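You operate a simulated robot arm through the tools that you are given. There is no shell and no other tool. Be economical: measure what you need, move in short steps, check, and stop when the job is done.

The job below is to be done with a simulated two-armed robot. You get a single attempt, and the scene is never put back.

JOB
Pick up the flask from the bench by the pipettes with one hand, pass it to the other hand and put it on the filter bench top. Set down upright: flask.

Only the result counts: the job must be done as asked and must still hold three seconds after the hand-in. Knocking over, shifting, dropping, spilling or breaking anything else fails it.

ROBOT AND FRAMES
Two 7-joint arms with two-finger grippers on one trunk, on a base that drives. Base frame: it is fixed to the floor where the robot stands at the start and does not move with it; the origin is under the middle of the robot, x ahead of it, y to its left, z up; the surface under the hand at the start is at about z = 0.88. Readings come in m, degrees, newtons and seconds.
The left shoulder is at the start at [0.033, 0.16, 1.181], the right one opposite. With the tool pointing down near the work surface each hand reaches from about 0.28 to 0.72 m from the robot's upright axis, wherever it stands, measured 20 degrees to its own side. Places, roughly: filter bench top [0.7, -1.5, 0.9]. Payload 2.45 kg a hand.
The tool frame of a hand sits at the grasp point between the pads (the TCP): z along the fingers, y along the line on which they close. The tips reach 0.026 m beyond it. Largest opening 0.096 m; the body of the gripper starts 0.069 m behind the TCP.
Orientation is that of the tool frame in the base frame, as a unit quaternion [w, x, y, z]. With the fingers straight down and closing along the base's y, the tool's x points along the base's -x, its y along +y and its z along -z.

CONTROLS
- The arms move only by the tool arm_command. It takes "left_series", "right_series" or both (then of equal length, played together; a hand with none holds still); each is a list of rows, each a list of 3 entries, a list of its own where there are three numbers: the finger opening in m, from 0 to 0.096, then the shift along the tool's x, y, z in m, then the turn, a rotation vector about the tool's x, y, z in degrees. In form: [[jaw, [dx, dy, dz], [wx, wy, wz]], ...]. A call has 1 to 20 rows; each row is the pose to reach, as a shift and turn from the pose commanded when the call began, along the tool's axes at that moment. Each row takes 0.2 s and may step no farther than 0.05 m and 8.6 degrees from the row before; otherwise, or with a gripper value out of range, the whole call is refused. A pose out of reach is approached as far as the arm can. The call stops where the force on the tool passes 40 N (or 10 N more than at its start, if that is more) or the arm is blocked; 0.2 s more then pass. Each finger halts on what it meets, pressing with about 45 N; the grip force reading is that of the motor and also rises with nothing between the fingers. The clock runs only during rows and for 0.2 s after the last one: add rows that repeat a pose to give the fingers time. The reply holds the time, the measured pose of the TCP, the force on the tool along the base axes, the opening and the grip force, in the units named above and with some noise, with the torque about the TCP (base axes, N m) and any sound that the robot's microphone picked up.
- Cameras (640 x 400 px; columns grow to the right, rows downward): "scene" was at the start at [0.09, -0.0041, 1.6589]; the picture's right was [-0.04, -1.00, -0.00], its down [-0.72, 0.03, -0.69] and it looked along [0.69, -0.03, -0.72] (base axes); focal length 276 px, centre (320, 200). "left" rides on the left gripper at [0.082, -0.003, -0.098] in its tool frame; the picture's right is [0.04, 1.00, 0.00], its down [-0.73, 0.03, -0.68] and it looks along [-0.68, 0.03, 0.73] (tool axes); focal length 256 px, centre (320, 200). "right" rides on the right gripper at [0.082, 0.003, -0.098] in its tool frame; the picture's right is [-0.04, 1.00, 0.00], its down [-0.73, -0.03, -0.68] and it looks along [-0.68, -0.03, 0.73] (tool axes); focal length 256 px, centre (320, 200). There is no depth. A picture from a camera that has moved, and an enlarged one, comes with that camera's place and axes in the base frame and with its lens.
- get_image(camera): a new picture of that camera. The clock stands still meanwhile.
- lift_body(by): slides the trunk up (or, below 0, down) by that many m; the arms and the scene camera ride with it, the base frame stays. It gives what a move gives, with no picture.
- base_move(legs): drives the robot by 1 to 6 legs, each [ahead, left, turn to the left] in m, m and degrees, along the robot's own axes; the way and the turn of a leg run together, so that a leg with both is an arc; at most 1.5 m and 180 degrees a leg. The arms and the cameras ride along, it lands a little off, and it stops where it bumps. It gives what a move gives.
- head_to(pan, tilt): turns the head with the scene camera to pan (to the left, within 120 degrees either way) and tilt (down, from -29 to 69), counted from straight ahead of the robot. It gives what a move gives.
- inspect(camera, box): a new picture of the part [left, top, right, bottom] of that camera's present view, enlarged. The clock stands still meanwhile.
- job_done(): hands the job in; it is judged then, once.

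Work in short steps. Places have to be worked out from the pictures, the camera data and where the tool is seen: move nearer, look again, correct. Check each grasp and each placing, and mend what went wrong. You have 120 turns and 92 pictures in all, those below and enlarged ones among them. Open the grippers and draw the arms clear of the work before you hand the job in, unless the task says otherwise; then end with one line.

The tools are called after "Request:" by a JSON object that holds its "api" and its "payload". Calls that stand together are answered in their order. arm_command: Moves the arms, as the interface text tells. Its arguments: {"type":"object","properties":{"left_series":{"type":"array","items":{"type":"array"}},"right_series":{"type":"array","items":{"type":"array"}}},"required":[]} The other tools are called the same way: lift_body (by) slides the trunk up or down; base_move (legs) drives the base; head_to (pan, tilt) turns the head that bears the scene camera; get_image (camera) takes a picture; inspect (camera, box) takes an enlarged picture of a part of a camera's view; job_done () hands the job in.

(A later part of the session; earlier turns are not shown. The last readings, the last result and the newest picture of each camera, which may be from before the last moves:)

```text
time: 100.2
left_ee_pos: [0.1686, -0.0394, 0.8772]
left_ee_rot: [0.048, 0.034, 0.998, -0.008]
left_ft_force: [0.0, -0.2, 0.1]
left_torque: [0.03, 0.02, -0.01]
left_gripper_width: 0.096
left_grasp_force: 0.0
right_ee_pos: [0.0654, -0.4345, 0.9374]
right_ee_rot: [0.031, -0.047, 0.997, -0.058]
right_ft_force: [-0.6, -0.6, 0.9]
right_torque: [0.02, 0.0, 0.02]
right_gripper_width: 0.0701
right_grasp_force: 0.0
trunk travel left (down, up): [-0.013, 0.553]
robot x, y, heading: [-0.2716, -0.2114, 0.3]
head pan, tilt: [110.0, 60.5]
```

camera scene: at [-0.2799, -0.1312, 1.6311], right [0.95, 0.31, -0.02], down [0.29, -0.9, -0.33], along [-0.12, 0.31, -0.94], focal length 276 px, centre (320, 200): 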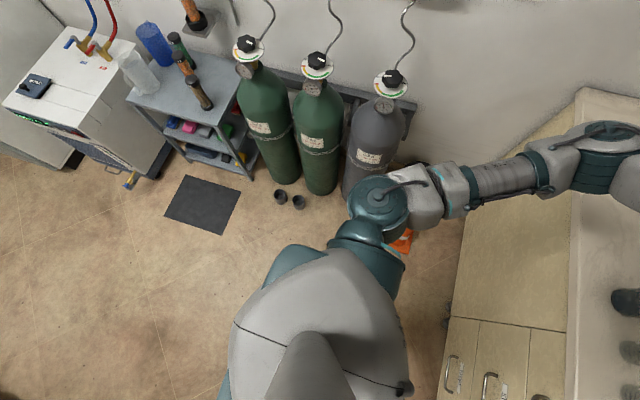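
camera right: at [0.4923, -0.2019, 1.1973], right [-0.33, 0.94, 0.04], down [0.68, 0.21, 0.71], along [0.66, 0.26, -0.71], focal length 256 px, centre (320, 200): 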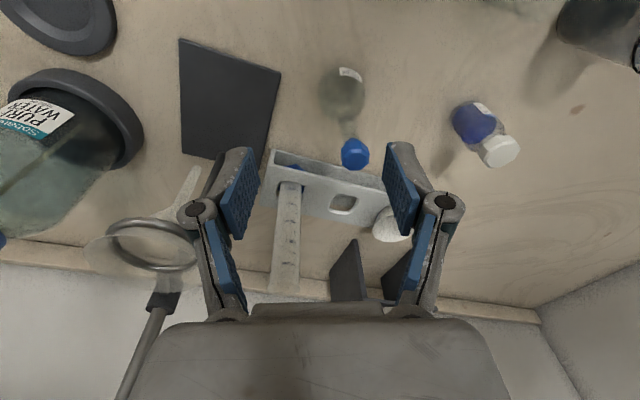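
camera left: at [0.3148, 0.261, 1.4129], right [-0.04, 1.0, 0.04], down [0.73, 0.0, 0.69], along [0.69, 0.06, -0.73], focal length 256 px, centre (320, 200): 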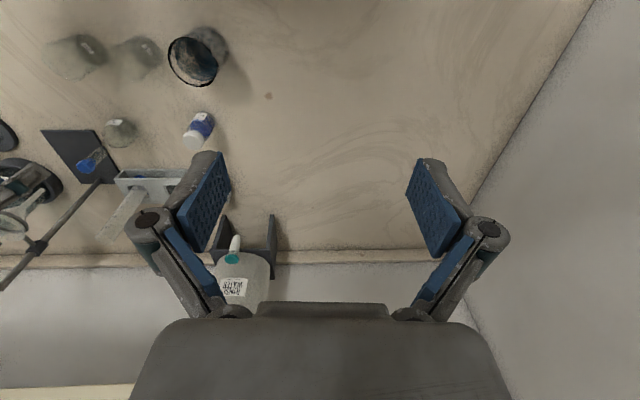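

Lower works: the sway is decaying. Wait a little more.

Request:
{"api": "head_to", "payload": {"pan": 109, "tilt": 60}}

Request:
{"api": "head_to", "payload": {"pan": 108.5, "tilt": 60}}

Request:
{"api": "head_to", "payload": {"pan": 108, "tilt": 60}}

Request:
{"api": "head_to", "payload": {"pan": 107.5, "tilt": 60}}

Request:
{"api": "head_to", "payload": {"pan": 107, "tilt": 60}}

Request:
{"api": "head_to", "payload": {"pan": 106.5, "tilt": 60}}

```text
time: 100.8
left_ee_pos: [0.169, -0.0282, 0.8739]
left_ee_rot: [0.049, 0.032, 0.998, -0.013]
left_ft_force: [1.2, 1.0, 0.4]
left_torque: [-0.06, 0.03, 0.02]
left_gripper_width: 0.0958
left_grasp_force: 0.0
right_ee_pos: [0.0659, -0.4238, 0.9389]
right_ee_rot: [0.031, -0.048, 0.996, -0.063]
right_ft_force: [-0.3, 0.6, 0.0]
right_torque: [-0.03, 0.02, 0.03]
right_gripper_width: 0.07
right_grasp_force: 0.1
trunk travel left (down, up): [-0.013, 0.553]
robot x, y, heading: [-0.2748, -0.2108, 0.2]
head pan, tilt: [109.0, 60.0]
```

```text
time: 101.4
left_ee_pos: [0.169, -0.0287, 0.8749]
left_ee_rot: [0.05, 0.032, 0.998, -0.013]
left_ft_force: [0.4, 1.3, -0.2]
left_torque: [-0.02, 0.02, 0.0]
left_gripper_width: 0.0961
left_grasp_force: 0.0
right_ee_pos: [0.0652, -0.4245, 0.9391]
right_ee_rot: [0.031, -0.049, 0.996, -0.064]
right_ft_force: [-0.1, 0.3, 0.2]
right_torque: [-0.02, 0.0, 0.01]
right_gripper_width: 0.0698
right_grasp_force: 0.1
trunk travel left (down, up): [-0.013, 0.553]
robot x, y, heading: [-0.2748, -0.21, 0.0]
head pan, tilt: [108.5, 60.0]
```

```text
time: 102.0
left_ee_pos: [0.169, -0.0348, 0.8759]
left_ee_rot: [0.049, 0.032, 0.998, -0.01]
left_ft_force: [0.1, 0.2, -0.3]
left_torque: [0.01, -0.01, 0.0]
left_gripper_width: 0.096
left_grasp_force: 0.0
right_ee_pos: [0.0641, -0.4303, 0.937]
right_ee_rot: [0.03, -0.049, 0.997, -0.06]
right_ft_force: [0.0, -0.5, 0.1]
right_torque: [-0.03, -0.02, 0.0]
right_gripper_width: 0.0701
right_grasp_force: 0.1
trunk travel left (down, up): [-0.013, 0.553]
robot x, y, heading: [-0.273, -0.2109, 0.2]
head pan, tilt: [108.0, 60.0]
```

```text
time: 102.7
left_ee_pos: [0.1688, -0.0328, 0.8763]
left_ee_rot: [0.049, 0.033, 0.998, -0.011]
left_ft_force: [-0.1, 0.3, -0.2]
left_torque: [0.03, -0.01, -0.03]
left_gripper_width: 0.0961
left_grasp_force: 0.2
right_ee_pos: [0.0644, -0.4294, 0.9377]
right_ee_rot: [0.031, -0.049, 0.996, -0.061]
right_ft_force: [0.1, -0.5, 0.0]
right_torque: [0.02, -0.02, 0.01]
right_gripper_width: 0.07
right_grasp_force: 0.0
trunk travel left (down, up): [-0.013, 0.553]
robot x, y, heading: [-0.2765, -0.2144, 0.1]
head pan, tilt: [107.5, 60.0]
```

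```text
time: 103.3
left_ee_pos: [0.1683, -0.0336, 0.8754]
left_ee_rot: [0.049, 0.032, 0.998, -0.012]
left_ft_force: [0.2, 0.6, 0.3]
left_torque: [-0.03, 0.0, 0.0]
left_gripper_width: 0.0959
left_grasp_force: 0.1
right_ee_pos: [0.0645, -0.429, 0.9376]
right_ee_rot: [0.03, -0.05, 0.996, -0.061]
right_ft_force: [1.1, -0.2, 0.0]
right_torque: [0.03, 0.01, 0.02]
right_gripper_width: 0.07
right_grasp_force: 0.0
trunk travel left (down, up): [-0.013, 0.553]
robot x, y, heading: [-0.2736, -0.2098, -0.0]
head pan, tilt: [107.0, 60.0]
```

```text
time: 103.9
left_ee_pos: [0.1705, -0.0331, 0.8749]
left_ee_rot: [0.05, 0.033, 0.998, -0.011]
left_ft_force: [1.4, -0.4, 0.4]
left_torque: [0.01, 0.0, 0.0]
left_gripper_width: 0.0959
left_grasp_force: 0.0
right_ee_pos: [0.0653, -0.4277, 0.9386]
right_ee_rot: [0.031, -0.049, 0.996, -0.06]
right_ft_force: [-0.3, -0.3, -0.9]
right_torque: [0.04, 0.02, 0.03]
right_gripper_width: 0.0701
right_grasp_force: 0.1
trunk travel left (down, up): [-0.013, 0.553]
robot x, y, heading: [-0.2734, -0.2118, 0.1]
head pan, tilt: [106.5, 60.0]
```

Stable now. Raise the trunk back to about the starting height, then level both hands.

Request:
{"api": "lift_body", "payload": {"by": 0.34}}

Request:
{"api": "arm_command", "payload": {"left_series": [[0.096, [0, 0, 0], [-0.6, 2.8, -1.8]], [0.096, [0, 0, 0], [-1.3, 5.6, -3.7]], [0.096, [0, 0, 0], [-1.3, 5.6, -3.7]]], "right_series": [[0.07, [0, 0, 0], [-3.4, 1.8, 2.8]], [0.07, [0, 0, 0], [-6.9, 3.5, 5.6]], [0.07, [0, 0, 0], [-6.9, 3.5, 5.6]]]}}

```text
time: 107.2
left_ee_pos: [0.1696, -0.0336, 1.2152]
left_ee_rot: [0.049, 0.033, 0.998, -0.012]
left_ft_force: [-0.9, 0.4, 0.5]
left_torque: [0.03, 0.0, 0.0]
left_gripper_width: 0.096
left_grasp_force: 0.1
right_ee_pos: [0.0646, -0.4281, 1.2776]
right_ee_rot: [0.031, -0.049, 0.996, -0.061]
right_ft_force: [1.3, -0.2, -0.6]
right_torque: [0.03, -0.03, -0.04]
right_gripper_width: 0.0699
right_grasp_force: 0.1
trunk travel left (down, up): [-0.353, 0.213]
robot x, y, heading: [-0.278, -0.2104, -0.0]
head pan, tilt: [106.5, 60.0]
```

```text
time: 108.0
left_ee_pos: [0.1682, -0.0348, 1.2153]
left_ee_rot: [0.001, 0.001, 1.0, 0.001]
left_ft_force: [-0.1, -0.1, -1.2]
left_torque: [-0.01, -0.03, 0.0]
left_gripper_width: 0.0961
left_grasp_force: 0.0
right_ee_pos: [0.0644, -0.4294, 1.2781]
right_ee_rot: [0.001, 0.0, 1.0, -0.001]
right_ft_force: [-0.3, 0.0, 0.2]
right_torque: [0.03, -0.01, 0.0]
right_gripper_width: 0.0701
right_grasp_force: 0.1
trunk travel left (down, up): [-0.353, 0.213]
robot x, y, heading: [-0.2731, -0.2129, 0.1]
head pan, tilt: [106.5, 60.0]
```

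Both hands level, no sway. Drive by turning (avoids sideways jerks): turn right 20°, ahead 0.29, turn back.

Request:
{"api": "head_to", "payload": {"pan": 0, "tilt": 50}}

Request:
{"api": "base_move", "payload": {"legs": [[0, 0, -20], [0.15, 0, 0], [0.14, 0, 0], [0, 0, 20]]}}

Request:
{"api": "head_to", "payload": {"pan": 5, "tilt": 52}}

Request:
{"api": "get_image", "payload": {"camera": "scene"}}

```text
time: 109.8
left_ee_pos: [0.1695, -0.0332, 1.2157]
left_ee_rot: [0.001, 0.0, 1.0, 0.0]
left_ft_force: [0.8, -0.1, -0.4]
left_torque: [0.03, -0.02, -0.03]
left_gripper_width: 0.096
left_grasp_force: 0.0
right_ee_pos: [0.0657, -0.429, 1.279]
right_ee_rot: [0.0, 0.0, 1.0, 0.0]
right_ft_force: [-1.3, 0.2, -0.3]
right_torque: [0.01, 0.01, 0.01]
right_gripper_width: 0.0702
right_grasp_force: 0.0
trunk travel left (down, up): [-0.353, 0.213]
robot x, y, heading: [-0.279, -0.2108, 0.0]
head pan, tilt: [0.0, 50.0]
```

```text
time: 114.3
left_ee_pos: [0.4403, -0.1362, 1.2157]
left_ee_rot: [0.0, 0.002, 1.0, 0.0]
left_ft_force: [-0.4, 0.9, -0.1]
left_torque: [-0.01, 0.03, -0.03]
left_gripper_width: 0.096
left_grasp_force: 0.0
right_ee_pos: [0.3338, -0.5314, 1.2793]
right_ee_rot: [0.001, 0.002, 1.0, 0.0]
right_ft_force: [0.1, 0.0, -0.3]
right_torque: [0.0, 0.03, 0.0]
right_gripper_width: 0.0701
right_grasp_force: 0.1
trunk travel left (down, up): [-0.353, 0.213]
robot x, y, heading: [-0.0052, -0.3115, 0.1]
head pan, tilt: [0.0, 50.0]
```

```text
time: 115.0
left_ee_pos: [0.4367, -0.1344, 1.2168]
left_ee_rot: [0.002, 0.001, 1.0, 0.0]
left_ft_force: [0.3, -0.1, -0.5]
left_torque: [0.01, -0.01, 0.0]
left_gripper_width: 0.0959
left_grasp_force: 0.0
right_ee_pos: [0.3317, -0.5278, 1.2792]
right_ee_rot: [0.002, 0.002, 1.0, -0.002]
right_ft_force: [0.1, -0.1, 1.0]
right_torque: [-0.04, 0.01, -0.04]
right_gripper_width: 0.0702
right_grasp_force: 0.1
trunk travel left (down, up): [-0.353, 0.213]
robot x, y, heading: [-0.0011, -0.3121, 0.1]
head pan, tilt: [5.0, 52.0]
```

```text
57 pictures are left
camera scene: at [0.0788, -0.3017, 1.6544], right [0.08, -1.0, 0.0], down [-0.79, -0.07, -0.61], along [0.61, 0.05, -0.79], focal length 276 px, centre (320, 200)
```

scene: 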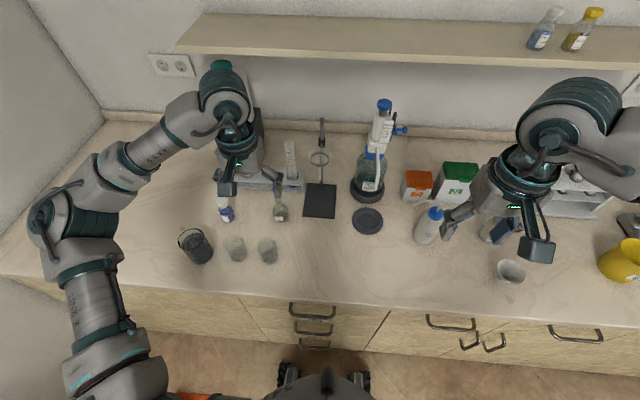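

Excellent: stable, nothing disturbed. View the flask from the left hand camera.

Request:
{"api": "get_image", "payload": {"camera": "left"}}

```text
56 pictures are left
camera left: at [0.356, -0.1356, 1.3145], right [-0.04, 1.0, 0.0], down [0.73, 0.03, 0.68], along [0.68, 0.02, -0.73], focal length 256 px, centre (320, 200)
```

left: 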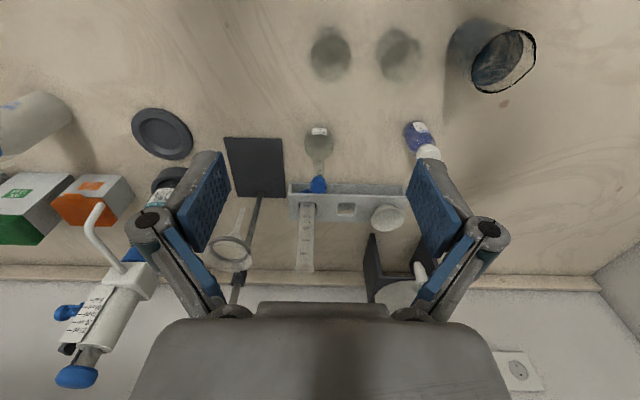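

Flask confirmed at (0.595,-0.131). Move the left hand to hover above it with partial opening and a slight yaw.

Request:
{"api": "arm_command", "payload": {"left_series": [[0.06, [-0.04, 0.001, 0.03], [0, 0, 0]], [0.06, [-0.08, 0.002, 0.06], [0, 0, 0]], [0.06, [-0.12, 0.003, 0.09], [0, 0, 0]], [0.06, [-0.158, 0.003, 0.107], [0, 0, 0]], [0.06, [-0.158, 0.003, 0.107], [0, 0, 7]], [0.06, [-0.158, 0.003, 0.107], [0, 0, 14]], [0.06, [-0.158, 0.003, 0.107], [0, 0, 20]], [0.06, [-0.158, 0.003, 0.107], [0, 0, 20]]]}}

Request:
{"api": "get_image", "payload": {"camera": "left"}}

```text
time: 116.8
left_ee_pos: [0.595, -0.1302, 1.1102]
left_ee_rot: [0.001, 0.177, 0.984, 0.0]
left_ft_force: [0.0, 0.0, 0.0]
left_torque: [0.0, 0.01, -0.03]
left_gripper_width: 0.0599
left_grasp_force: 0.0
right_ee_pos: [0.3323, -0.5273, 1.279]
right_ee_rot: [0.002, 0.002, 1.0, -0.001]
right_ft_force: [0.0, -0.2, 0.1]
right_torque: [0.02, -0.01, -0.04]
right_gripper_width: 0.07
right_grasp_force: 0.0
trunk travel left (down, up): [-0.353, 0.213]
robot x, y, heading: [-0.0056, -0.3093, -0.2]
head pan, tilt: [5.0, 52.0]
```

```text
55 pictures are left
camera left: at [0.518, -0.1066, 1.2084], right [0.31, 0.95, 0.0], down [0.7, -0.23, 0.68], along [0.65, -0.21, -0.73], focal length 256 px, centre (320, 200)
```

left: 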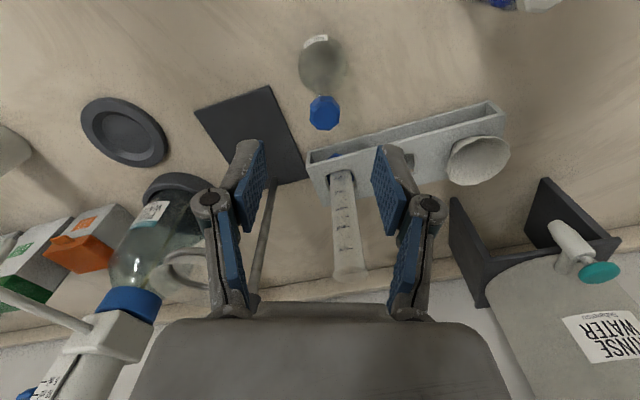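

Aligned within 2 mm (axis ≈0.597,-0.129). Descend to neck height z≈0.98 with jaws open.

Request:
{"api": "arm_command", "payload": {"left_series": [[0.06, [-0.001, 0.001, 0.03], [0, 0, 0]], [0.06, [-0.001, 0.001, 0.06], [0, 0, 0]], [0.06, [-0.001, 0.001, 0.09], [0, 0, 0]], [0.06, [-0.001, 0.001, 0.115], [0, 0, 0]], [0.06, [-0.001, 0.001, 0.13], [0, 0, 0]], [0.06, [-0.001, 0.001, 0.13], [0, 0, 0]]]}}

Request:
{"api": "get_image", "payload": {"camera": "left"}}

Request:
{"api": "inspect", "payload": {"camera": "scene", "box": [200, 120, 360, 260]}}

```text
time: 118.2
left_ee_pos: [0.595, -0.1299, 0.9776]
left_ee_rot: [0.002, 0.176, 0.984, 0.0]
left_ft_force: [-0.7, -0.4, -0.3]
left_torque: [-0.01, 0.01, 0.01]
left_gripper_width: 0.0598
left_grasp_force: 0.0
right_ee_pos: [0.3306, -0.529, 1.2791]
right_ee_rot: [0.002, 0.002, 1.0, -0.001]
right_ft_force: [0.2, -0.4, 0.2]
right_torque: [0.03, 0.0, 0.03]
right_gripper_width: 0.07
right_grasp_force: 0.0
trunk travel left (down, up): [-0.353, 0.213]
robot x, y, heading: [-0.0048, -0.3099, -0.2]
head pan, tilt: [5.0, 52.0]
```

```text
54 pictures are left
camera left: at [0.5182, -0.106, 1.0767], right [0.31, 0.95, 0.0], down [0.7, -0.23, 0.68], along [0.65, -0.21, -0.73], focal length 256 px, centre (320, 200)
```

left: 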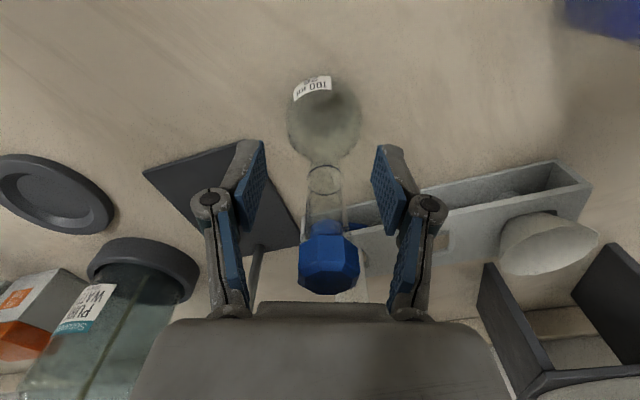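

```text
2.86 times, centred on (280, 190) of scene
camera zoom: at [0.0791, -0.3038, 1.6544], right [0.08, -1.0, 0.0], down [-0.79, -0.07, -0.61], along [0.61, 0.05, -0.79], focal length 790 px, centre (434, 229)
```

zoom: 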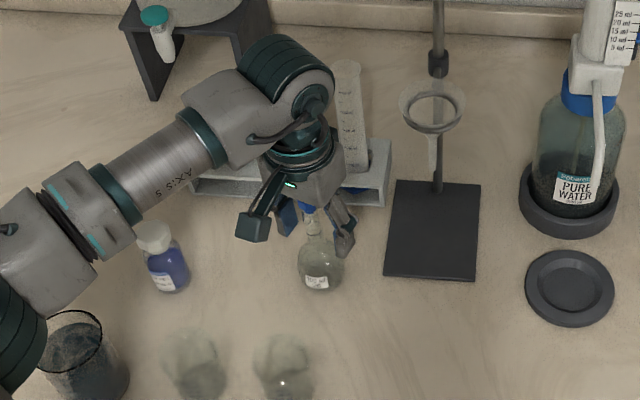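

The neck is centred between the pads, the stopper above them. Close on the neck.

Request:
{"api": "arm_command", "payload": {"left_series": [[0.04, [0, 0, 0], [0, 0, 0]], [0.02, [0, 0, 0], [0, 0, 0]], [0.01, [0, 0, 0], [0, 0, 0]], [0.005, [0, 0, 0], [0, 0, 0]], [0.005, [0, 0, 0], [0, 0, 0]], [0.005, [0, 0, 0], [0, 0, 0]]]}}

Request:
{"api": "get_image", "payload": {"camera": "left"}}

```text
time: 119.6
left_ee_pos: [0.5952, -0.131, 0.9786]
left_ee_rot: [0.002, 0.175, 0.985, 0.0]
left_ft_force: [0.5, -0.6, 0.1]
left_torque: [-0.01, 0.02, -0.02]
left_gripper_width: 0.0183
left_grasp_force: 43.1
right_ee_pos: [0.3316, -0.528, 1.278]
right_ee_rot: [0.001, 0.001, 1.0, -0.001]
right_ft_force: [0.1, -0.1, -0.4]
right_torque: [0.05, 0.0, 0.02]
right_gripper_width: 0.07
right_grasp_force: 0.0
trunk travel left (down, up): [-0.353, 0.213]
robot x, y, heading: [-0.0042, -0.3128, -0.0]
head pan, tilt: [5.0, 52.0]
```

```text
52 pictures are left
camera left: at [0.5183, -0.1062, 1.0768], right [0.31, 0.95, 0.0], down [0.7, -0.23, 0.68], along [0.65, -0.21, -0.73], focal length 256 px, centre (320, 200)
```

left: 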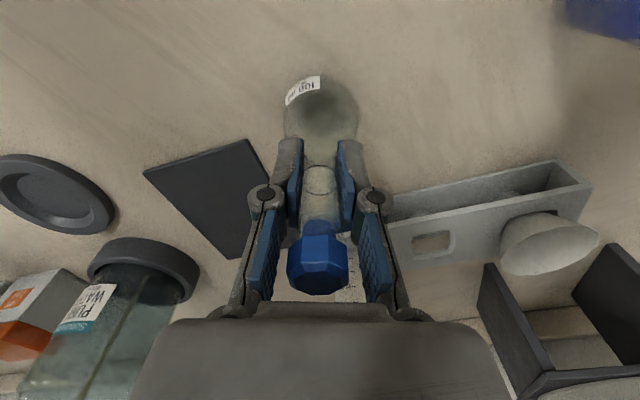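

Gripped on the neck at 18.3 mm, 43 N. Lift straight up 0.15 m.

Request:
{"api": "arm_command", "payload": {"left_series": [[0.005, [0, 0, -0.01], [0, 0, 0]], [0.005, [0, 0, -0.03], [0, 0, 0]], [0.005, [0, 0, -0.06], [0, 0, 0]], [0.005, [0, 0, -0.09], [0, 0, 0]], [0.005, [0, 0, -0.12], [0, 0, 0]], [0.005, [0, 0, -0.15], [0, 0, 0]], [0.005, [0, 0, -0.15], [0, 0, 0]]]}}

Request:
{"api": "get_image", "payload": {"camera": "left"}}

Request:
{"api": "get_image", "payload": {"camera": "scene"}}

```text
time: 121.2
left_ee_pos: [0.5989, -0.1316, 1.1308]
left_ee_rot: [0.002, 0.175, 0.985, 0.0]
left_ft_force: [0.4, 0.2, -1.2]
left_torque: [0.01, 0.0, 0.02]
left_gripper_width: 0.0179
left_grasp_force: 43.2
right_ee_pos: [0.3328, -0.5301, 1.2798]
right_ee_rot: [0.002, 0.002, 1.0, -0.001]
right_ft_force: [-1.2, -0.7, 0.6]
right_torque: [-0.02, -0.02, -0.02]
right_gripper_width: 0.0698
right_grasp_force: 0.1
trunk travel left (down, up): [-0.353, 0.213]
robot x, y, heading: [-0.0084, -0.3152, 0.1]
head pan, tilt: [5.0, 52.0]
```

```text
51 pictures are left
camera left: at [0.5212, -0.1071, 1.2296], right [0.31, 0.95, 0.0], down [0.7, -0.23, 0.68], along [0.65, -0.21, -0.73], focal length 256 px, centre (320, 200)
```

left: 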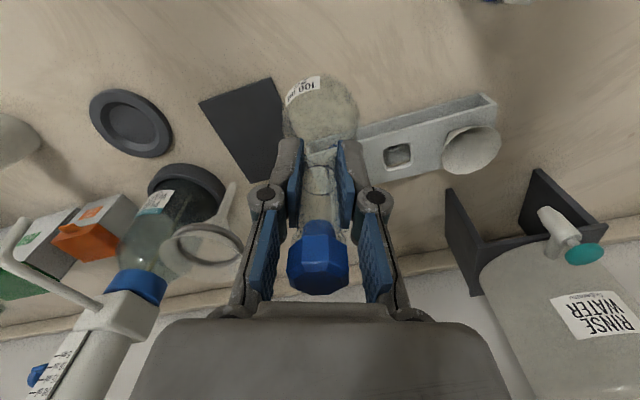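

```text
50 pictures are left
camera scene: at [0.0797, -0.3041, 1.6543], right [0.08, -1.0, 0.0], down [-0.79, -0.07, -0.61], along [0.61, 0.05, -0.79], focal length 276 px, centre (320, 200)
```

scene: 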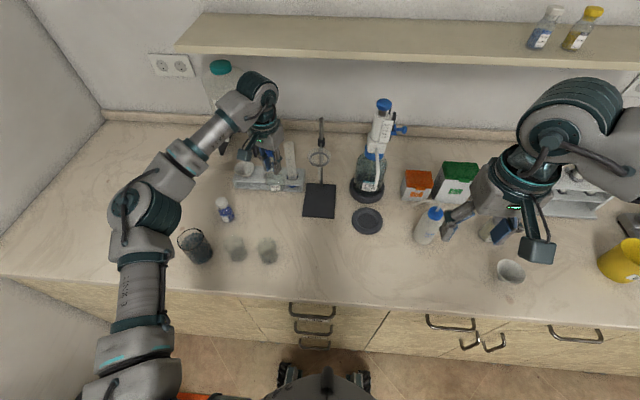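

The flask is held, upright. Bring it to a handover place in front of the robot (0.45,-0.30), raised to TCP z≈1.20, with more yaw so the camera points left.

Request:
{"api": "arm_command", "payload": {"left_series": [[0.005, [0, 0, -0.03], [0, 0, 0]], [0.005, [0.01, -0.03, -0.06], [0, 0, 0]], [0.005, [0.024, -0.065, -0.07], [0, 0, 0]], [0.005, [0.038, -0.1, -0.07], [0, 0, 0]], [0.005, [0.052, -0.135, -0.07], [0, 0, 0]], [0.005, [0.066, -0.17, -0.07], [0, 0, 0]], [0.005, [0.0816, -0.209, -0.07], [0, 0, 0]], [0.005, [0.0816, -0.209, -0.07], [0, 0, 7]], [0.005, [0.0816, -0.209, -0.07], [0, 0, 14]], [0.005, [0.0816, -0.209, -0.07], [0, 0, 20]], [0.005, [0.0816, -0.209, -0.07], [0, 0, 20]]]}}

Request:
{"api": "get_image", "payload": {"camera": "scene"}}

```text
time: 123.6
left_ee_pos: [0.4473, -0.2995, 1.1998]
left_ee_rot: [0.001, 0.344, 0.939, 0.001]
left_ft_force: [-0.4, -0.5, -1.2]
left_torque: [0.0, 0.01, 0.01]
left_gripper_width: 0.018
left_grasp_force: 43.5
right_ee_pos: [0.3323, -0.5296, 1.2778]
right_ee_rot: [0.002, 0.002, 1.0, 0.0]
right_ft_force: [1.0, -1.2, -0.7]
right_torque: [0.02, -0.01, -0.02]
right_gripper_width: 0.0698
right_grasp_force: 0.0
trunk travel left (down, up): [-0.353, 0.213]
robot x, y, heading: [-0.0037, -0.3125, -0.3]
head pan, tilt: [5.0, 52.0]
```

```text
49 pictures are left
camera scene: at [0.0789, -0.3052, 1.6544], right [0.08, -1.0, 0.0], down [-0.79, -0.07, -0.61], along [0.61, 0.05, -0.79], focal length 276 px, centre (320, 200)
```

scene: 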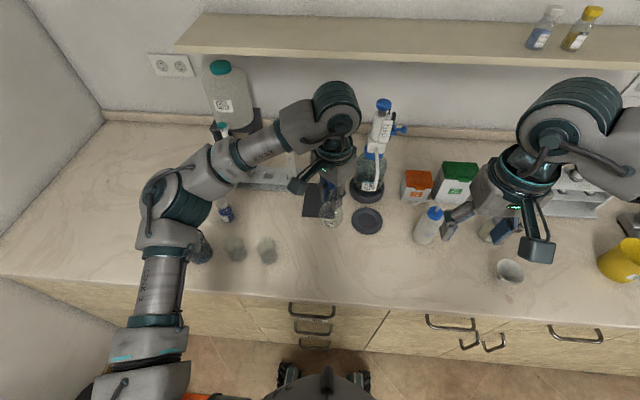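

Now turn the right hand: first yaw −60° at its present place.

Request:
{"api": "arm_command", "payload": {"right_series": [[0.09, [0, 0, 0], [0, 0, -8]], [0.09, [0, 0, 0], [0, 0, -16]], [0.09, [0, 0, 0], [0, 0, -24]], [0.09, [0, 0, 0], [0, 0, -32]], [0.09, [0, 0, 0], [0, 0, -40]], [0.09, [0, 0, 0], [0, 0, -48]], [0.09, [0, 0, 0], [0, 0, -54]], [0.09, [0, 0, 0], [0, 0, -60]], [0.09, [0, 0, 0], [0, 0, -60]]]}}

```text
time: 125.6
left_ee_pos: [0.4475, -0.3005, 1.2002]
left_ee_rot: [0.003, 0.343, 0.939, 0.002]
left_ft_force: [0.4, 0.1, -1.0]
left_torque: [0.0, -0.01, 0.02]
left_gripper_width: 0.018
left_grasp_force: 43.2
right_ee_pos: [0.3308, -0.5302, 1.2792]
right_ee_rot: [0.002, -0.5, 0.866, -0.002]
right_ft_force: [-0.4, -1.0, -0.2]
right_torque: [0.0, -0.03, 0.03]
right_gripper_width: 0.0903
right_grasp_force: 0.1
trunk travel left (down, up): [-0.353, 0.213]
robot x, y, heading: [-0.0057, -0.3112, -0.1]
head pan, tilt: [5.0, 52.0]
```

Now tilt it 40° about its y axis, in place.

Request:
{"api": "arm_command", "payload": {"right_series": [[0.09, [0, 0, 0], [0, -8, 0]], [0.09, [0, 0, 0], [0, -16, 0]], [0.09, [0, 0, 0], [0, -24, 0]], [0.09, [0, 0, 0], [0, -32, 0]], [0.09, [0, 0, 0], [0, -40, 0]], [0.09, [0, 0, 0], [0, -40, 0]]]}}

Request:
{"api": "get_image", "payload": {"camera": "right"}}

Request:
{"api": "get_image", "payload": {"camera": "scene"}}

```text
time: 127.0
left_ee_pos: [0.449, -0.2986, 1.1997]
left_ee_rot: [0.002, 0.343, 0.939, 0.001]
left_ft_force: [0.3, -0.4, -0.6]
left_torque: [-0.02, 0.01, 0.0]
left_gripper_width: 0.0184
left_grasp_force: 43.7
right_ee_pos: [0.3284, -0.5199, 1.2815]
right_ee_rot: [0.298, -0.468, 0.815, 0.169]
right_ft_force: [-0.5, 0.3, 0.1]
right_torque: [-0.01, -0.01, 0.02]
right_gripper_width: 0.0901
right_grasp_force: 0.0
right hand out of reach, approached as far as the arm can: row 5, 6
trunk travel left (down, up): [-0.353, 0.213]
robot x, y, heading: [-0.0052, -0.3105, -0.1]
head pan, tilt: [5.0, 52.0]
```

```text
48 pictures are left
camera right: at [0.2597, -0.6253, 1.3055], right [-0.85, 0.53, 0.02], down [0.09, 0.09, 0.99], along [0.53, 0.84, -0.13], focal length 256 px, centre (320, 200)
```

right: 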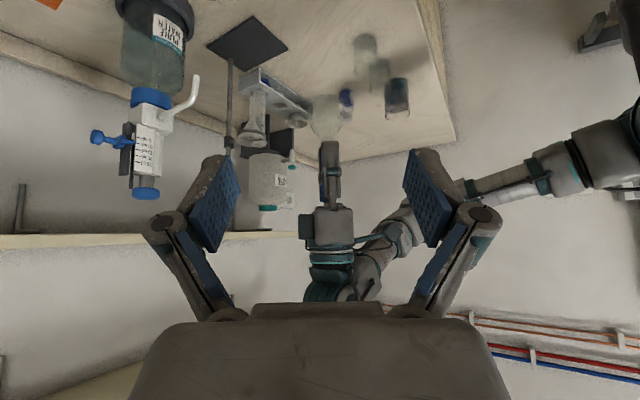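

```text
47 pictures are left
camera scene: at [0.0791, -0.3062, 1.6544], right [0.08, -1.0, 0.0], down [-0.79, -0.07, -0.61], along [0.61, 0.05, -0.79], focal length 276 px, centre (320, 200)
```

scene: 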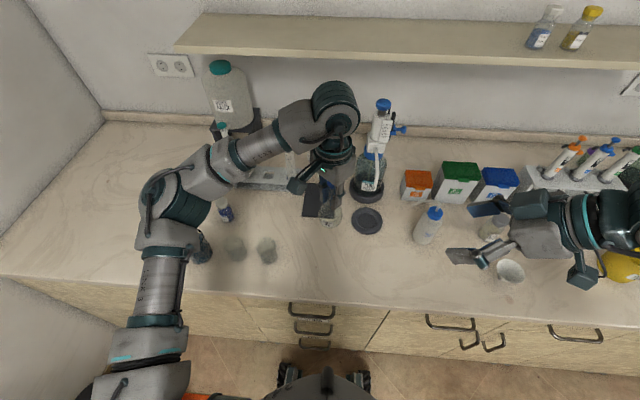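

Tilt reached (40°). Approach to the pre-grasp point 0.14 m back from the flask body along the tool axis.

Request:
{"api": "arm_command", "payload": {"right_series": [[0.09, [-0.03, 0.0, 0.02], [0, 0, 0]], [0.09, [-0.06, 0.003, 0.04], [0, 0, 0]], [0.09, [-0.085, 0.005, 0.075], [0, 0, 0]], [0.09, [-0.094, 0.006, 0.11], [0, 0, 0]], [0.09, [-0.094, 0.006, 0.1385], [0, 0, 0]], [0.09, [-0.094, 0.006, 0.1385], [0, 0, 0]]]}}

Request:
{"api": "get_image", "payload": {"camera": "right"}}

Request:
{"api": "get_image", "payload": {"camera": "scene"}}

```text
time: 128.4
left_ee_pos: [0.448, -0.3001, 1.1996]
left_ee_rot: [0.002, 0.343, 0.939, 0.001]
left_ft_force: [-0.5, -0.2, -1.4]
left_torque: [0.01, 0.02, -0.05]
left_gripper_width: 0.0181
left_grasp_force: 43.7
right_ee_pos: [0.4036, -0.3739, 1.2351]
right_ee_rot: [0.299, -0.469, 0.813, 0.17]
right_ft_force: [-0.4, 0.4, 0.0]
right_torque: [-0.02, 0.05, 0.01]
right_gripper_width: 0.0899
right_grasp_force: 0.0
trunk travel left (down, up): [-0.353, 0.213]
robot x, y, heading: [-0.0028, -0.3077, 0.0]
head pan, tilt: [5.0, 52.0]
```

```text
46 pictures are left
camera right: at [0.336, -0.4808, 1.2584], right [-0.85, 0.53, 0.02], down [0.08, 0.09, 0.99], along [0.52, 0.84, -0.12], focal length 256 px, centre (320, 200)
```

right: 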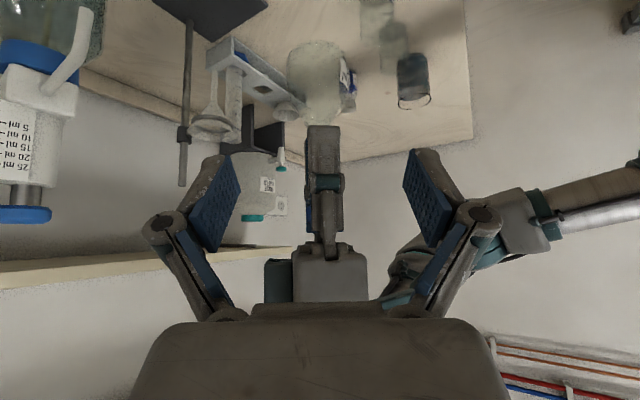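

```text
45 pictures are left
camera scene: at [0.079, -0.3051, 1.6544], right [0.08, -1.0, 0.0], down [-0.79, -0.07, -0.61], along [0.61, 0.05, -0.79], focal length 276 px, centre (320, 200)
```

scene: 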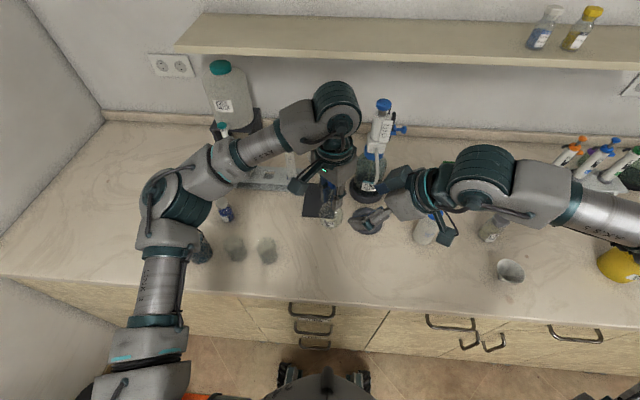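

Estimated body centre C≈(0.449,-0.300,1.123). To give more room between the right palm and left knuckles I add 16° yaw to the left hand.

Request:
{"api": "arm_command", "payload": {"left_series": [[0.005, [0, 0, 0], [0, 0, 6]], [0.005, [0, 0, 0], [0, 0, 12]], [0.005, [0, 0, 0], [0, 0, 18]], [0.005, [0, 0, 0], [0, 0, 18]]]}}

Request:
{"api": "inspect", "payload": {"camera": "right", "box": [200, 10, 440, 260]}}

```text
time: 129.4
left_ee_pos: [0.4479, -0.2983, 1.1991]
left_ee_rot: [0.001, 0.487, 0.873, 0.001]
left_ft_force: [-0.5, -0.4, -0.3]
left_torque: [-0.01, -0.01, 0.01]
left_gripper_width: 0.0182
left_grasp_force: 43.0
right_ee_pos: [0.4034, -0.3744, 1.2366]
right_ee_rot: [0.297, -0.469, 0.814, 0.169]
right_ft_force: [-0.1, 0.0, -0.4]
right_torque: [0.02, 0.0, -0.01]
right_gripper_width: 0.0899
right_grasp_force: 0.1
trunk travel left (down, up): [-0.353, 0.213]
robot x, y, heading: [-0.0049, -0.3115, -0.0]
head pan, tilt: [5.0, 52.0]
```

```text
1.60 times, centred on (320, 135) of right
camera zoom: at [0.3364, -0.4805, 1.2585], right [-0.85, 0.53, 0.02], down [0.09, 0.09, 0.99], along [0.52, 0.84, -0.13], focal length 410 px, centre (320, 304)
```

zoom: 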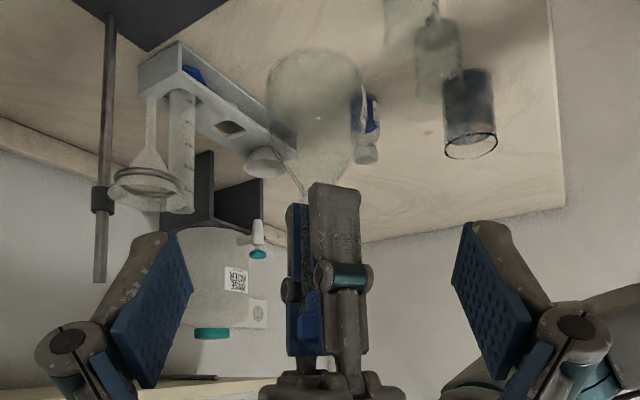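

Reached easily; add another 14°.

Request:
{"api": "arm_command", "payload": {"left_series": [[0.005, [0, 0, 0], [0, 0, 7]], [0.005, [0, 0, 0], [0, 0, 14]], [0.005, [0, 0, 0], [0, 0, 21]], [0.005, [0, 0, 0], [0, 0, 21]]]}}

Request:
{"api": "inspect", "payload": {"camera": "right", "box": [200, 10, 440, 260]}}

```text
time: 130.4
left_ee_pos: [0.4067, -0.3069, 1.1891]
left_ee_rot: [0.002, 0.637, 0.771, 0.002]
left_ft_force: [0.3, -0.7, -0.8]
left_torque: [-0.01, 0.01, 0.01]
left_gripper_width: 0.0182
left_grasp_force: 43.5
left hand out of reach, approached as far as the arm can: row 2, 3, 4
right_ee_pos: [0.4041, -0.3747, 1.2357]
right_ee_rot: [0.298, -0.469, 0.814, 0.169]
right_ft_force: [0.5, 0.7, -0.1]
right_torque: [0.0, -0.01, 0.05]
right_gripper_width: 0.0895
right_grasp_force: 0.1
trunk travel left (down, up): [-0.353, 0.213]
robot x, y, heading: [-0.0056, -0.312, -0.2]
head pan, tilt: [5.0, 52.0]
```

```text
1.60 times, centred on (320, 135) of right
camera zoom: at [0.337, -0.4808, 1.2583], right [-0.85, 0.53, 0.02], down [0.09, 0.09, 0.99], along [0.52, 0.84, -0.13], focal length 410 px, centre (320, 304)
```

zoom: 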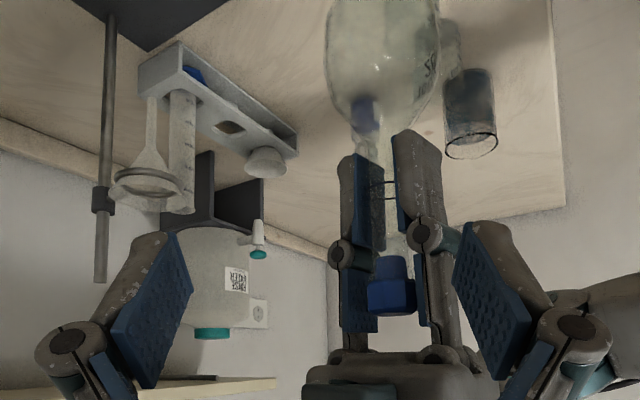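

Left yaw is now 79° (position shifted to (0.407,-0.307,1.189)), and the left fingers now lie across the right's approach: good. Shift the right hand laterally in line with the flask body (C≈(0.405,-0.307,1.115)), then advance half way.

Request:
{"api": "arm_command", "payload": {"right_series": [[0.09, [0.018, 0.017, 0], [0, 0, 0]], [0.09, [0.0363, 0.034, 0], [0, 0, 0]], [0.09, [0.0363, 0.034, 0.03], [0, 0, 0]], [0.09, [0.0363, 0.034, 0.055], [0, 0, 0]], [0.09, [0.0363, 0.034, 0.055], [0, 0, 0]]]}}

Request:
{"api": "get_image", "payload": {"camera": "right"}}

```text
time: 131.6
left_ee_pos: [0.4055, -0.3049, 1.1895]
left_ee_rot: [0.002, 0.636, 0.771, 0.001]
left_ft_force: [0.1, 0.1, -0.5]
left_torque: [0.01, -0.01, -0.01]
left_gripper_width: 0.0181
left_grasp_force: 43.3
right_ee_pos: [0.3773, -0.3527, 1.171]
right_ee_rot: [0.298, -0.47, 0.814, 0.168]
right_ft_force: [0.0, -0.7, 0.1]
right_torque: [-0.04, -0.01, 0.02]
right_gripper_width: 0.09
right_grasp_force: 0.0
trunk travel left (down, up): [-0.353, 0.213]
robot x, y, heading: [-0.004, -0.3085, -0.1]
head pan, tilt: [5.0, 52.0]
```

```text
42 pictures are left
camera right: at [0.3096, -0.459, 1.1938], right [-0.85, 0.53, 0.02], down [0.08, 0.1, 0.99], along [0.52, 0.84, -0.13], focal length 256 px, centre (320, 200)
```

right: 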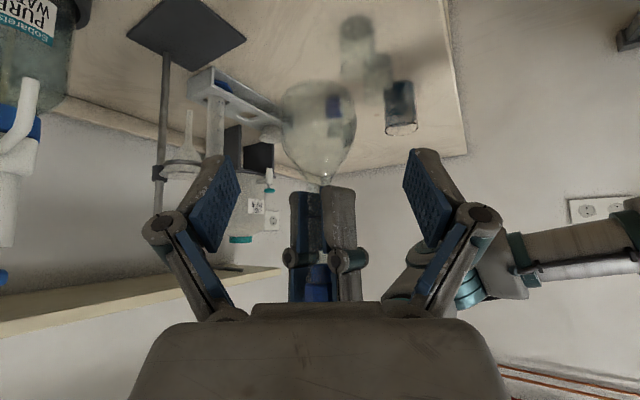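

Well centred. Advance to the final position in small steps.

Request:
{"api": "arm_command", "payload": {"right_series": [[0.09, [0, 0, 0.02], [0, 0, 0]], [0.09, [0, 0, 0.035], [0, 0, 0]], [0.09, [0, 0, 0.05], [0, 0, 0]], [0.09, [0, 0, 0.063], [0, 0, 0]], [0.09, [0, 0, 0.063], [0, 0, 0]]]}}

Request:
{"api": "get_image", "payload": {"camera": "right"}}

Request:
{"api": "inspect", "payload": {"camera": "scene", "box": [240, 120, 440, 270]}}

```text
time: 132.8
left_ee_pos: [0.4052, -0.307, 1.1877]
left_ee_rot: [0.002, 0.636, 0.771, 0.002]
left_ft_force: [0.6, -1.1, -1.6]
left_torque: [-0.01, -0.01, -0.02]
left_gripper_width: 0.018
left_grasp_force: 43.1
right_ee_pos: [0.3967, -0.3194, 1.1218]
right_ee_rot: [0.297, -0.469, 0.814, 0.169]
right_ft_force: [-0.2, 1.3, 0.3]
right_torque: [0.02, -0.01, -0.03]
right_gripper_width: 0.09
right_grasp_force: 0.2
trunk travel left (down, up): [-0.353, 0.213]
robot x, y, heading: [-0.0006, -0.3123, 0.0]
head pan, tilt: [5.0, 52.0]
```

```text
41 pictures are left
camera right: at [0.3309, -0.4261, 1.1463], right [-0.85, 0.53, 0.02], down [0.08, 0.09, 0.99], along [0.52, 0.84, -0.12], focal length 256 px, centre (320, 200)
```

right: 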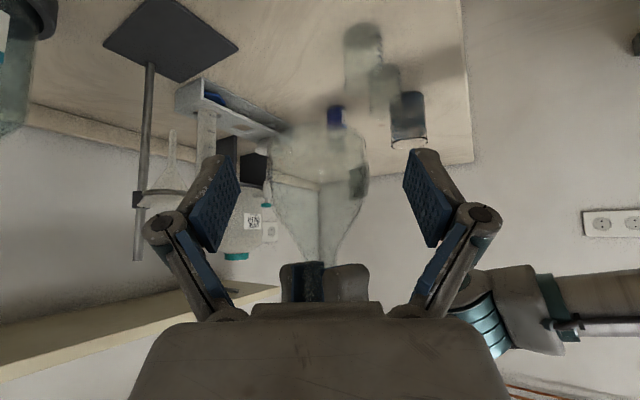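

```text
2.67 times, centred on (340, 195) of scene
camera zoom: at [0.0789, -0.3055, 1.6544], right [0.08, -1.0, 0.0], down [-0.79, -0.07, -0.61], along [0.61, 0.05, -0.79], focal length 737 px, centre (267, 213)
```

zoom: 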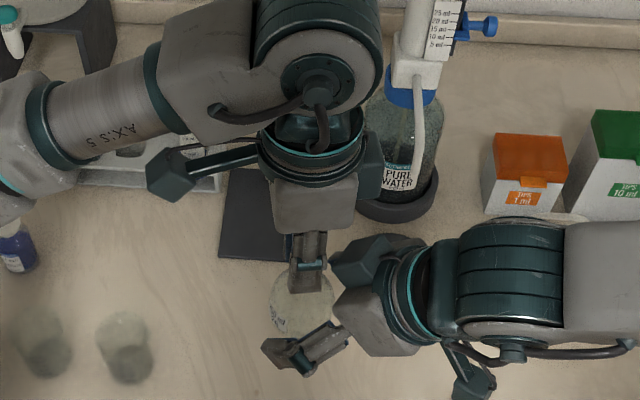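

The equator lies ~17 mm beyond the TCP within the pads, centred. Close the right hand on the body while the left still holds.

Request:
{"api": "arm_command", "payload": {"right_series": [[0.07, [0, 0, 0.001], [0, 0, 0]], [0.056, [0, 0, 0.001], [0, 0, 0]], [0.045, [0, 0, 0.001], [0, 0, 0]], [0.035, [0, 0, 0.001], [0, 0, 0]], [0.03, [0, 0, 0.001], [0, 0, 0]], [0.03, [0, 0, 0.001], [0, 0, 0]]]}}

Request:
{"api": "get_image", "payload": {"camera": "right"}}

```text
time: 134.2
left_ee_pos: [0.4057, -0.305, 1.1894]
left_ee_rot: [0.0, 0.636, 0.772, 0.003]
left_ft_force: [-10.2, 13.3, -4.4]
left_torque: [0.74, 0.33, 0.14]
left_gripper_width: 0.0183
left_grasp_force: 43.1
right_ee_pos: [0.3981, -0.32, 1.122]
right_ee_rot: [0.297, -0.469, 0.814, 0.169]
right_ft_force: [10.9, -12.3, 3.2]
right_torque: [0.1, 0.36, -0.33]
right_gripper_width: 0.055
right_grasp_force: 45.2
trunk travel left (down, up): [-0.353, 0.213]
robot x, y, heading: [-0.0078, -0.3104, -0.2]
head pan, tilt: [5.0, 52.0]
```

```text
39 pictures are left
camera right: at [0.3321, -0.4252, 1.145], right [-0.85, 0.53, 0.02], down [0.09, 0.09, 0.99], along [0.52, 0.84, -0.13], focal length 256 px, centre (320, 200)
```

right: 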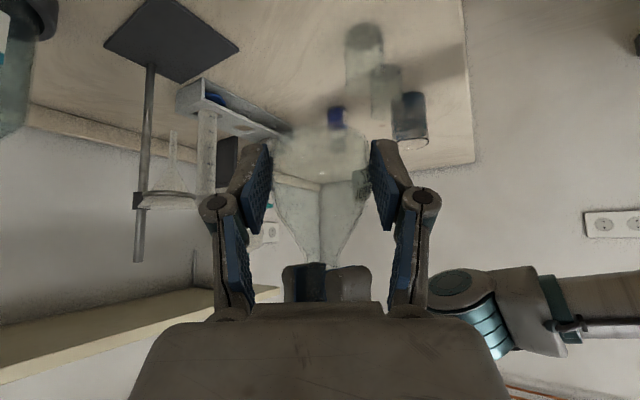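

Grasped (55 mm, 45 N) with ~16 N side strain between the hands. I relieve it by shifting the right hand slightly along −y.

Request:
{"api": "arm_command", "payload": {"right_series": [[0.03, [0, -0.0015, 0], [0, 0, 0]], [0.03, [0, -0.0015, 0], [0, 0, 0]]]}}

```text
time: 134.8
left_ee_pos: [0.4063, -0.3062, 1.1879]
left_ee_rot: [0.001, 0.636, 0.772, 0.002]
left_ft_force: [-8.4, 10.6, -5.5]
left_torque: [0.81, 0.31, 0.06]
left_gripper_width: 0.0181
left_grasp_force: 43.9
right_ee_pos: [0.3997, -0.3189, 1.1225]
right_ee_rot: [0.298, -0.468, 0.814, 0.169]
right_ft_force: [8.4, -10.8, 5.0]
right_torque: [-0.04, 0.21, -0.26]
right_gripper_width: 0.0548
right_grasp_force: 44.5
trunk travel left (down, up): [-0.353, 0.213]
robot x, y, heading: [-0.0019, -0.3125, -0.0]
head pan, tilt: [5.0, 52.0]
```

Request:
{"api": "arm_command", "payload": {"right_series": [[0.03, [0, -0.003, -0.001], [0, 0, 0]], [0.03, [0, -0.005, -0.002], [0, 0, 0]], [0.03, [0, -0.005, -0.002], [0, 0, 0]]]}}

```text
time: 135.6
left_ee_pos: [0.407, -0.3069, 1.1901]
left_ee_rot: [0.005, 0.636, 0.772, 0.001]
left_ft_force: [17.5, -15.9, 4.8]
left_torque: [-1.42, -0.74, 0.18]
left_gripper_width: 0.0182
left_grasp_force: 43.9
right_ee_pos: [0.4005, -0.3211, 1.1231]
right_ee_rot: [0.296, -0.472, 0.813, 0.171]
right_ft_force: [-17.7, 15.7, -5.7]
right_torque: [0.24, -0.44, 0.16]
right_gripper_width: 0.0549
right_grasp_force: 44.9
trunk travel left (down, up): [-0.353, 0.213]
robot x, y, heading: [-0.0047, -0.3127, 0.1]
head pan, tilt: [5.0, 52.0]
```

Request:
{"api": "arm_command", "payload": {"right_series": [[0.03, [0, 0.002, 0.001], [0, 0, 0]], [0.03, [0, 0.0028, 0.001], [0, 0, 0]], [0.03, [0, 0.0028, 0.001], [0, 0, 0]]]}}

```text
time: 136.4
left_ee_pos: [0.4049, -0.3062, 1.1885]
left_ee_rot: [0.003, 0.637, 0.771, 0.001]
left_ft_force: [19.5, -16.5, 6.4]
left_torque: [-1.24, -0.95, 0.21]
left_gripper_width: 0.0184
left_grasp_force: 43.4
right_ee_pos: [0.4001, -0.3216, 1.1222]
right_ee_rot: [0.296, -0.47, 0.814, 0.17]
right_ft_force: [-18.8, 17.0, -6.4]
right_torque: [0.08, -0.27, 0.18]
right_gripper_width: 0.0546
right_grasp_force: 45.1
trunk travel left (down, up): [-0.353, 0.213]
robot x, y, heading: [-0.0009, -0.3104, 0.0]
head pan, tilt: [5.0, 52.0]
```

Request:
{"api": "arm_command", "payload": {"right_series": [[0.03, [0, 0.001, 0], [0, 0, 0]], [0.03, [0, 0.001, 0], [0, 0, 0]], [0.03, [0, 0.001, 0], [0, 0, 0]], [0.03, [0, 0.001, 0], [0, 0, 0]]]}}

```text
time: 137.4
left_ee_pos: [0.4074, -0.3063, 1.1894]
left_ee_rot: [0.001, 0.637, 0.771, 0.003]
left_ft_force: [15.6, -9.5, 6.6]
left_torque: [-0.79, -1.07, 0.22]
left_gripper_width: 0.018
left_grasp_force: 43.1
right_ee_pos: [0.4, -0.3218, 1.1221]
right_ee_rot: [0.297, -0.469, 0.814, 0.169]
right_ft_force: [-15.9, 10.3, -6.7]
right_torque: [0.03, 0.12, 0.04]
right_gripper_width: 0.0546
right_grasp_force: 45.2
trunk travel left (down, up): [-0.353, 0.213]
robot x, y, heading: [-0.0059, -0.3084, -0.4]
head pan, tilt: [5.0, 52.0]
```

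Request:
{"api": "arm_command", "payload": {"right_series": [[0.03, [0, 0.0015, 0.0005], [0, 0, 0]], [0.03, [0, 0.003, 0.001], [0, 0, 0]], [0.03, [0, 0.003, 0.001], [0, 0, 0]], [0.03, [0, 0.003, 0.001], [0, 0, 0]]]}}

```text
time: 138.4
left_ee_pos: [0.4054, -0.3059, 1.1889]
left_ee_rot: [0.0, 0.637, 0.771, 0.003]
left_ft_force: [-7.2, 15.4, -0.4]
left_torque: [1.03, -0.31, 0.29]
left_gripper_width: 0.0182
left_grasp_force: 43.5
right_ee_pos: [0.3999, -0.3212, 1.1209]
right_ee_rot: [0.299, -0.468, 0.815, 0.168]
right_ft_force: [6.7, -15.5, -0.2]
right_torque: [-0.05, 0.77, -0.47]
right_gripper_width: 0.0544
right_grasp_force: 45.2
trunk travel left (down, up): [-0.353, 0.213]
robot x, y, heading: [-0.0069, -0.3113, -0.3]
head pan, tilt: [5.0, 52.0]
```

Request:
{"api": "arm_command", "payload": {"right_series": [[0.03, [0.0003, -0.0012, -0.0005], [0, 0, 0]], [0.03, [0.0003, -0.0012, -0.0005], [0, 0, 0]], [0.03, [0.0003, -0.0012, -0.0005], [0, 0, 0]]]}}

Request:
{"api": "inspect", "payload": {"camera": "right", "box": [200, 80, 440, 310]}}

```text
time: 139.2
left_ee_pos: [0.406, -0.3048, 1.1887]
left_ee_rot: [0.001, 0.637, 0.771, 0.0]
left_ft_force: [-12.7, 16.9, 2.9]
left_torque: [1.39, 0.33, 0.25]
left_gripper_width: 0.0182
left_grasp_force: 43.9
right_ee_pos: [0.3995, -0.321, 1.1227]
right_ee_rot: [0.297, -0.468, 0.815, 0.168]
right_ft_force: [14.5, -16.5, -3.6]
right_torque: [-0.38, 0.59, -0.57]
right_gripper_width: 0.0545
right_grasp_force: 45.6
trunk travel left (down, up): [-0.353, 0.213]
robot x, y, heading: [-0.0028, -0.3131, -0.1]
head pan, tilt: [5.0, 52.0]
```

```text
1.74 times, centred on (320, 195) of right
camera zoom: at [0.3327, -0.4267, 1.1452], right [-0.85, 0.53, 0.02], down [0.09, 0.1, 0.99], along [0.52, 0.84, -0.13], focal length 445 px, centre (320, 209)
```

zoom: 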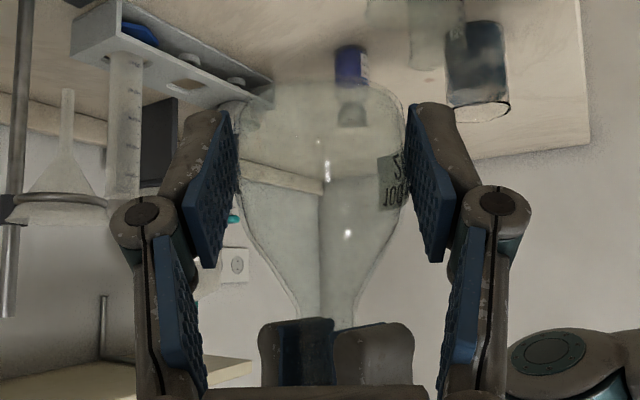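

The strain amounts to a millimetre or so; acceptable. Now loosen the left hand slightly (to 26 mm) as a cage and see whether the flask stays put.

Request:
{"api": "arm_command", "payload": {"left_series": [[0.021, [0, 0, 0], [0, 0, 0]], [0.026, [0, 0, 0], [0, 0, 0]], [0.026, [0, 0, 0], [0, 0, 0]]]}}

Request:
{"api": "inspect", "payload": {"camera": "right", "box": [200, 80, 440, 310]}}

Request:
{"api": "inspect", "payload": {"camera": "left", "box": [200, 50, 440, 300]}}

```text
time: 140.0
left_ee_pos: [0.4057, -0.3046, 1.1898]
left_ee_rot: [0.002, 0.636, 0.771, 0.001]
left_ft_force: [-0.1, -0.7, -0.2]
left_torque: [0.0, 0.0, 0.03]
left_gripper_width: 0.0262
left_grasp_force: 0.1
right_ee_pos: [0.3987, -0.3208, 1.123]
right_ee_rot: [0.297, -0.469, 0.815, 0.169]
right_ft_force: [-1.1, -0.4, -0.2]
right_torque: [-0.01, 0.03, 0.02]
right_gripper_width: 0.0544
right_grasp_force: 45.3
trunk travel left (down, up): [-0.353, 0.213]
robot x, y, heading: [-0.0012, -0.3133, -0.0]
head pan, tilt: [5.0, 52.0]
```

```text
1.74 times, centred on (320, 195) of right
camera zoom: at [0.3321, -0.4262, 1.1452], right [-0.85, 0.53, 0.02], down [0.09, 0.09, 0.99], along [0.52, 0.84, -0.13], focal length 445 px, centre (320, 209)
```

zoom: 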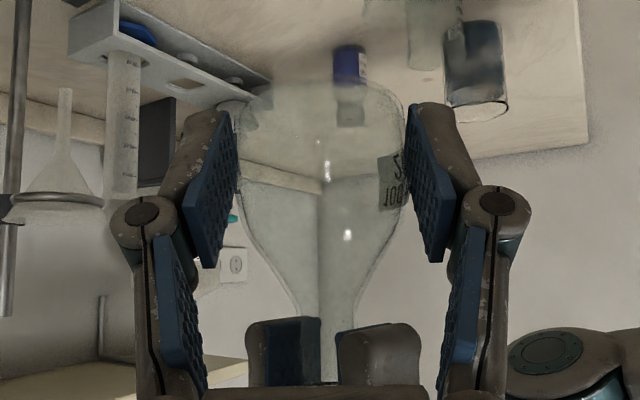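

```text
1.60 times, centred on (320, 175) of left
camera zoom: at [0.3874, -0.2269, 1.2871], right [0.97, 0.23, 0.01], down [0.17, -0.71, 0.68], along [0.16, -0.66, -0.73], focal length 410 px, centre (320, 240)
```

zoom: 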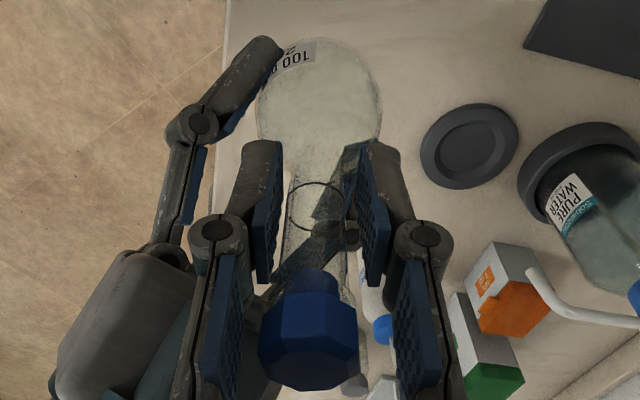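

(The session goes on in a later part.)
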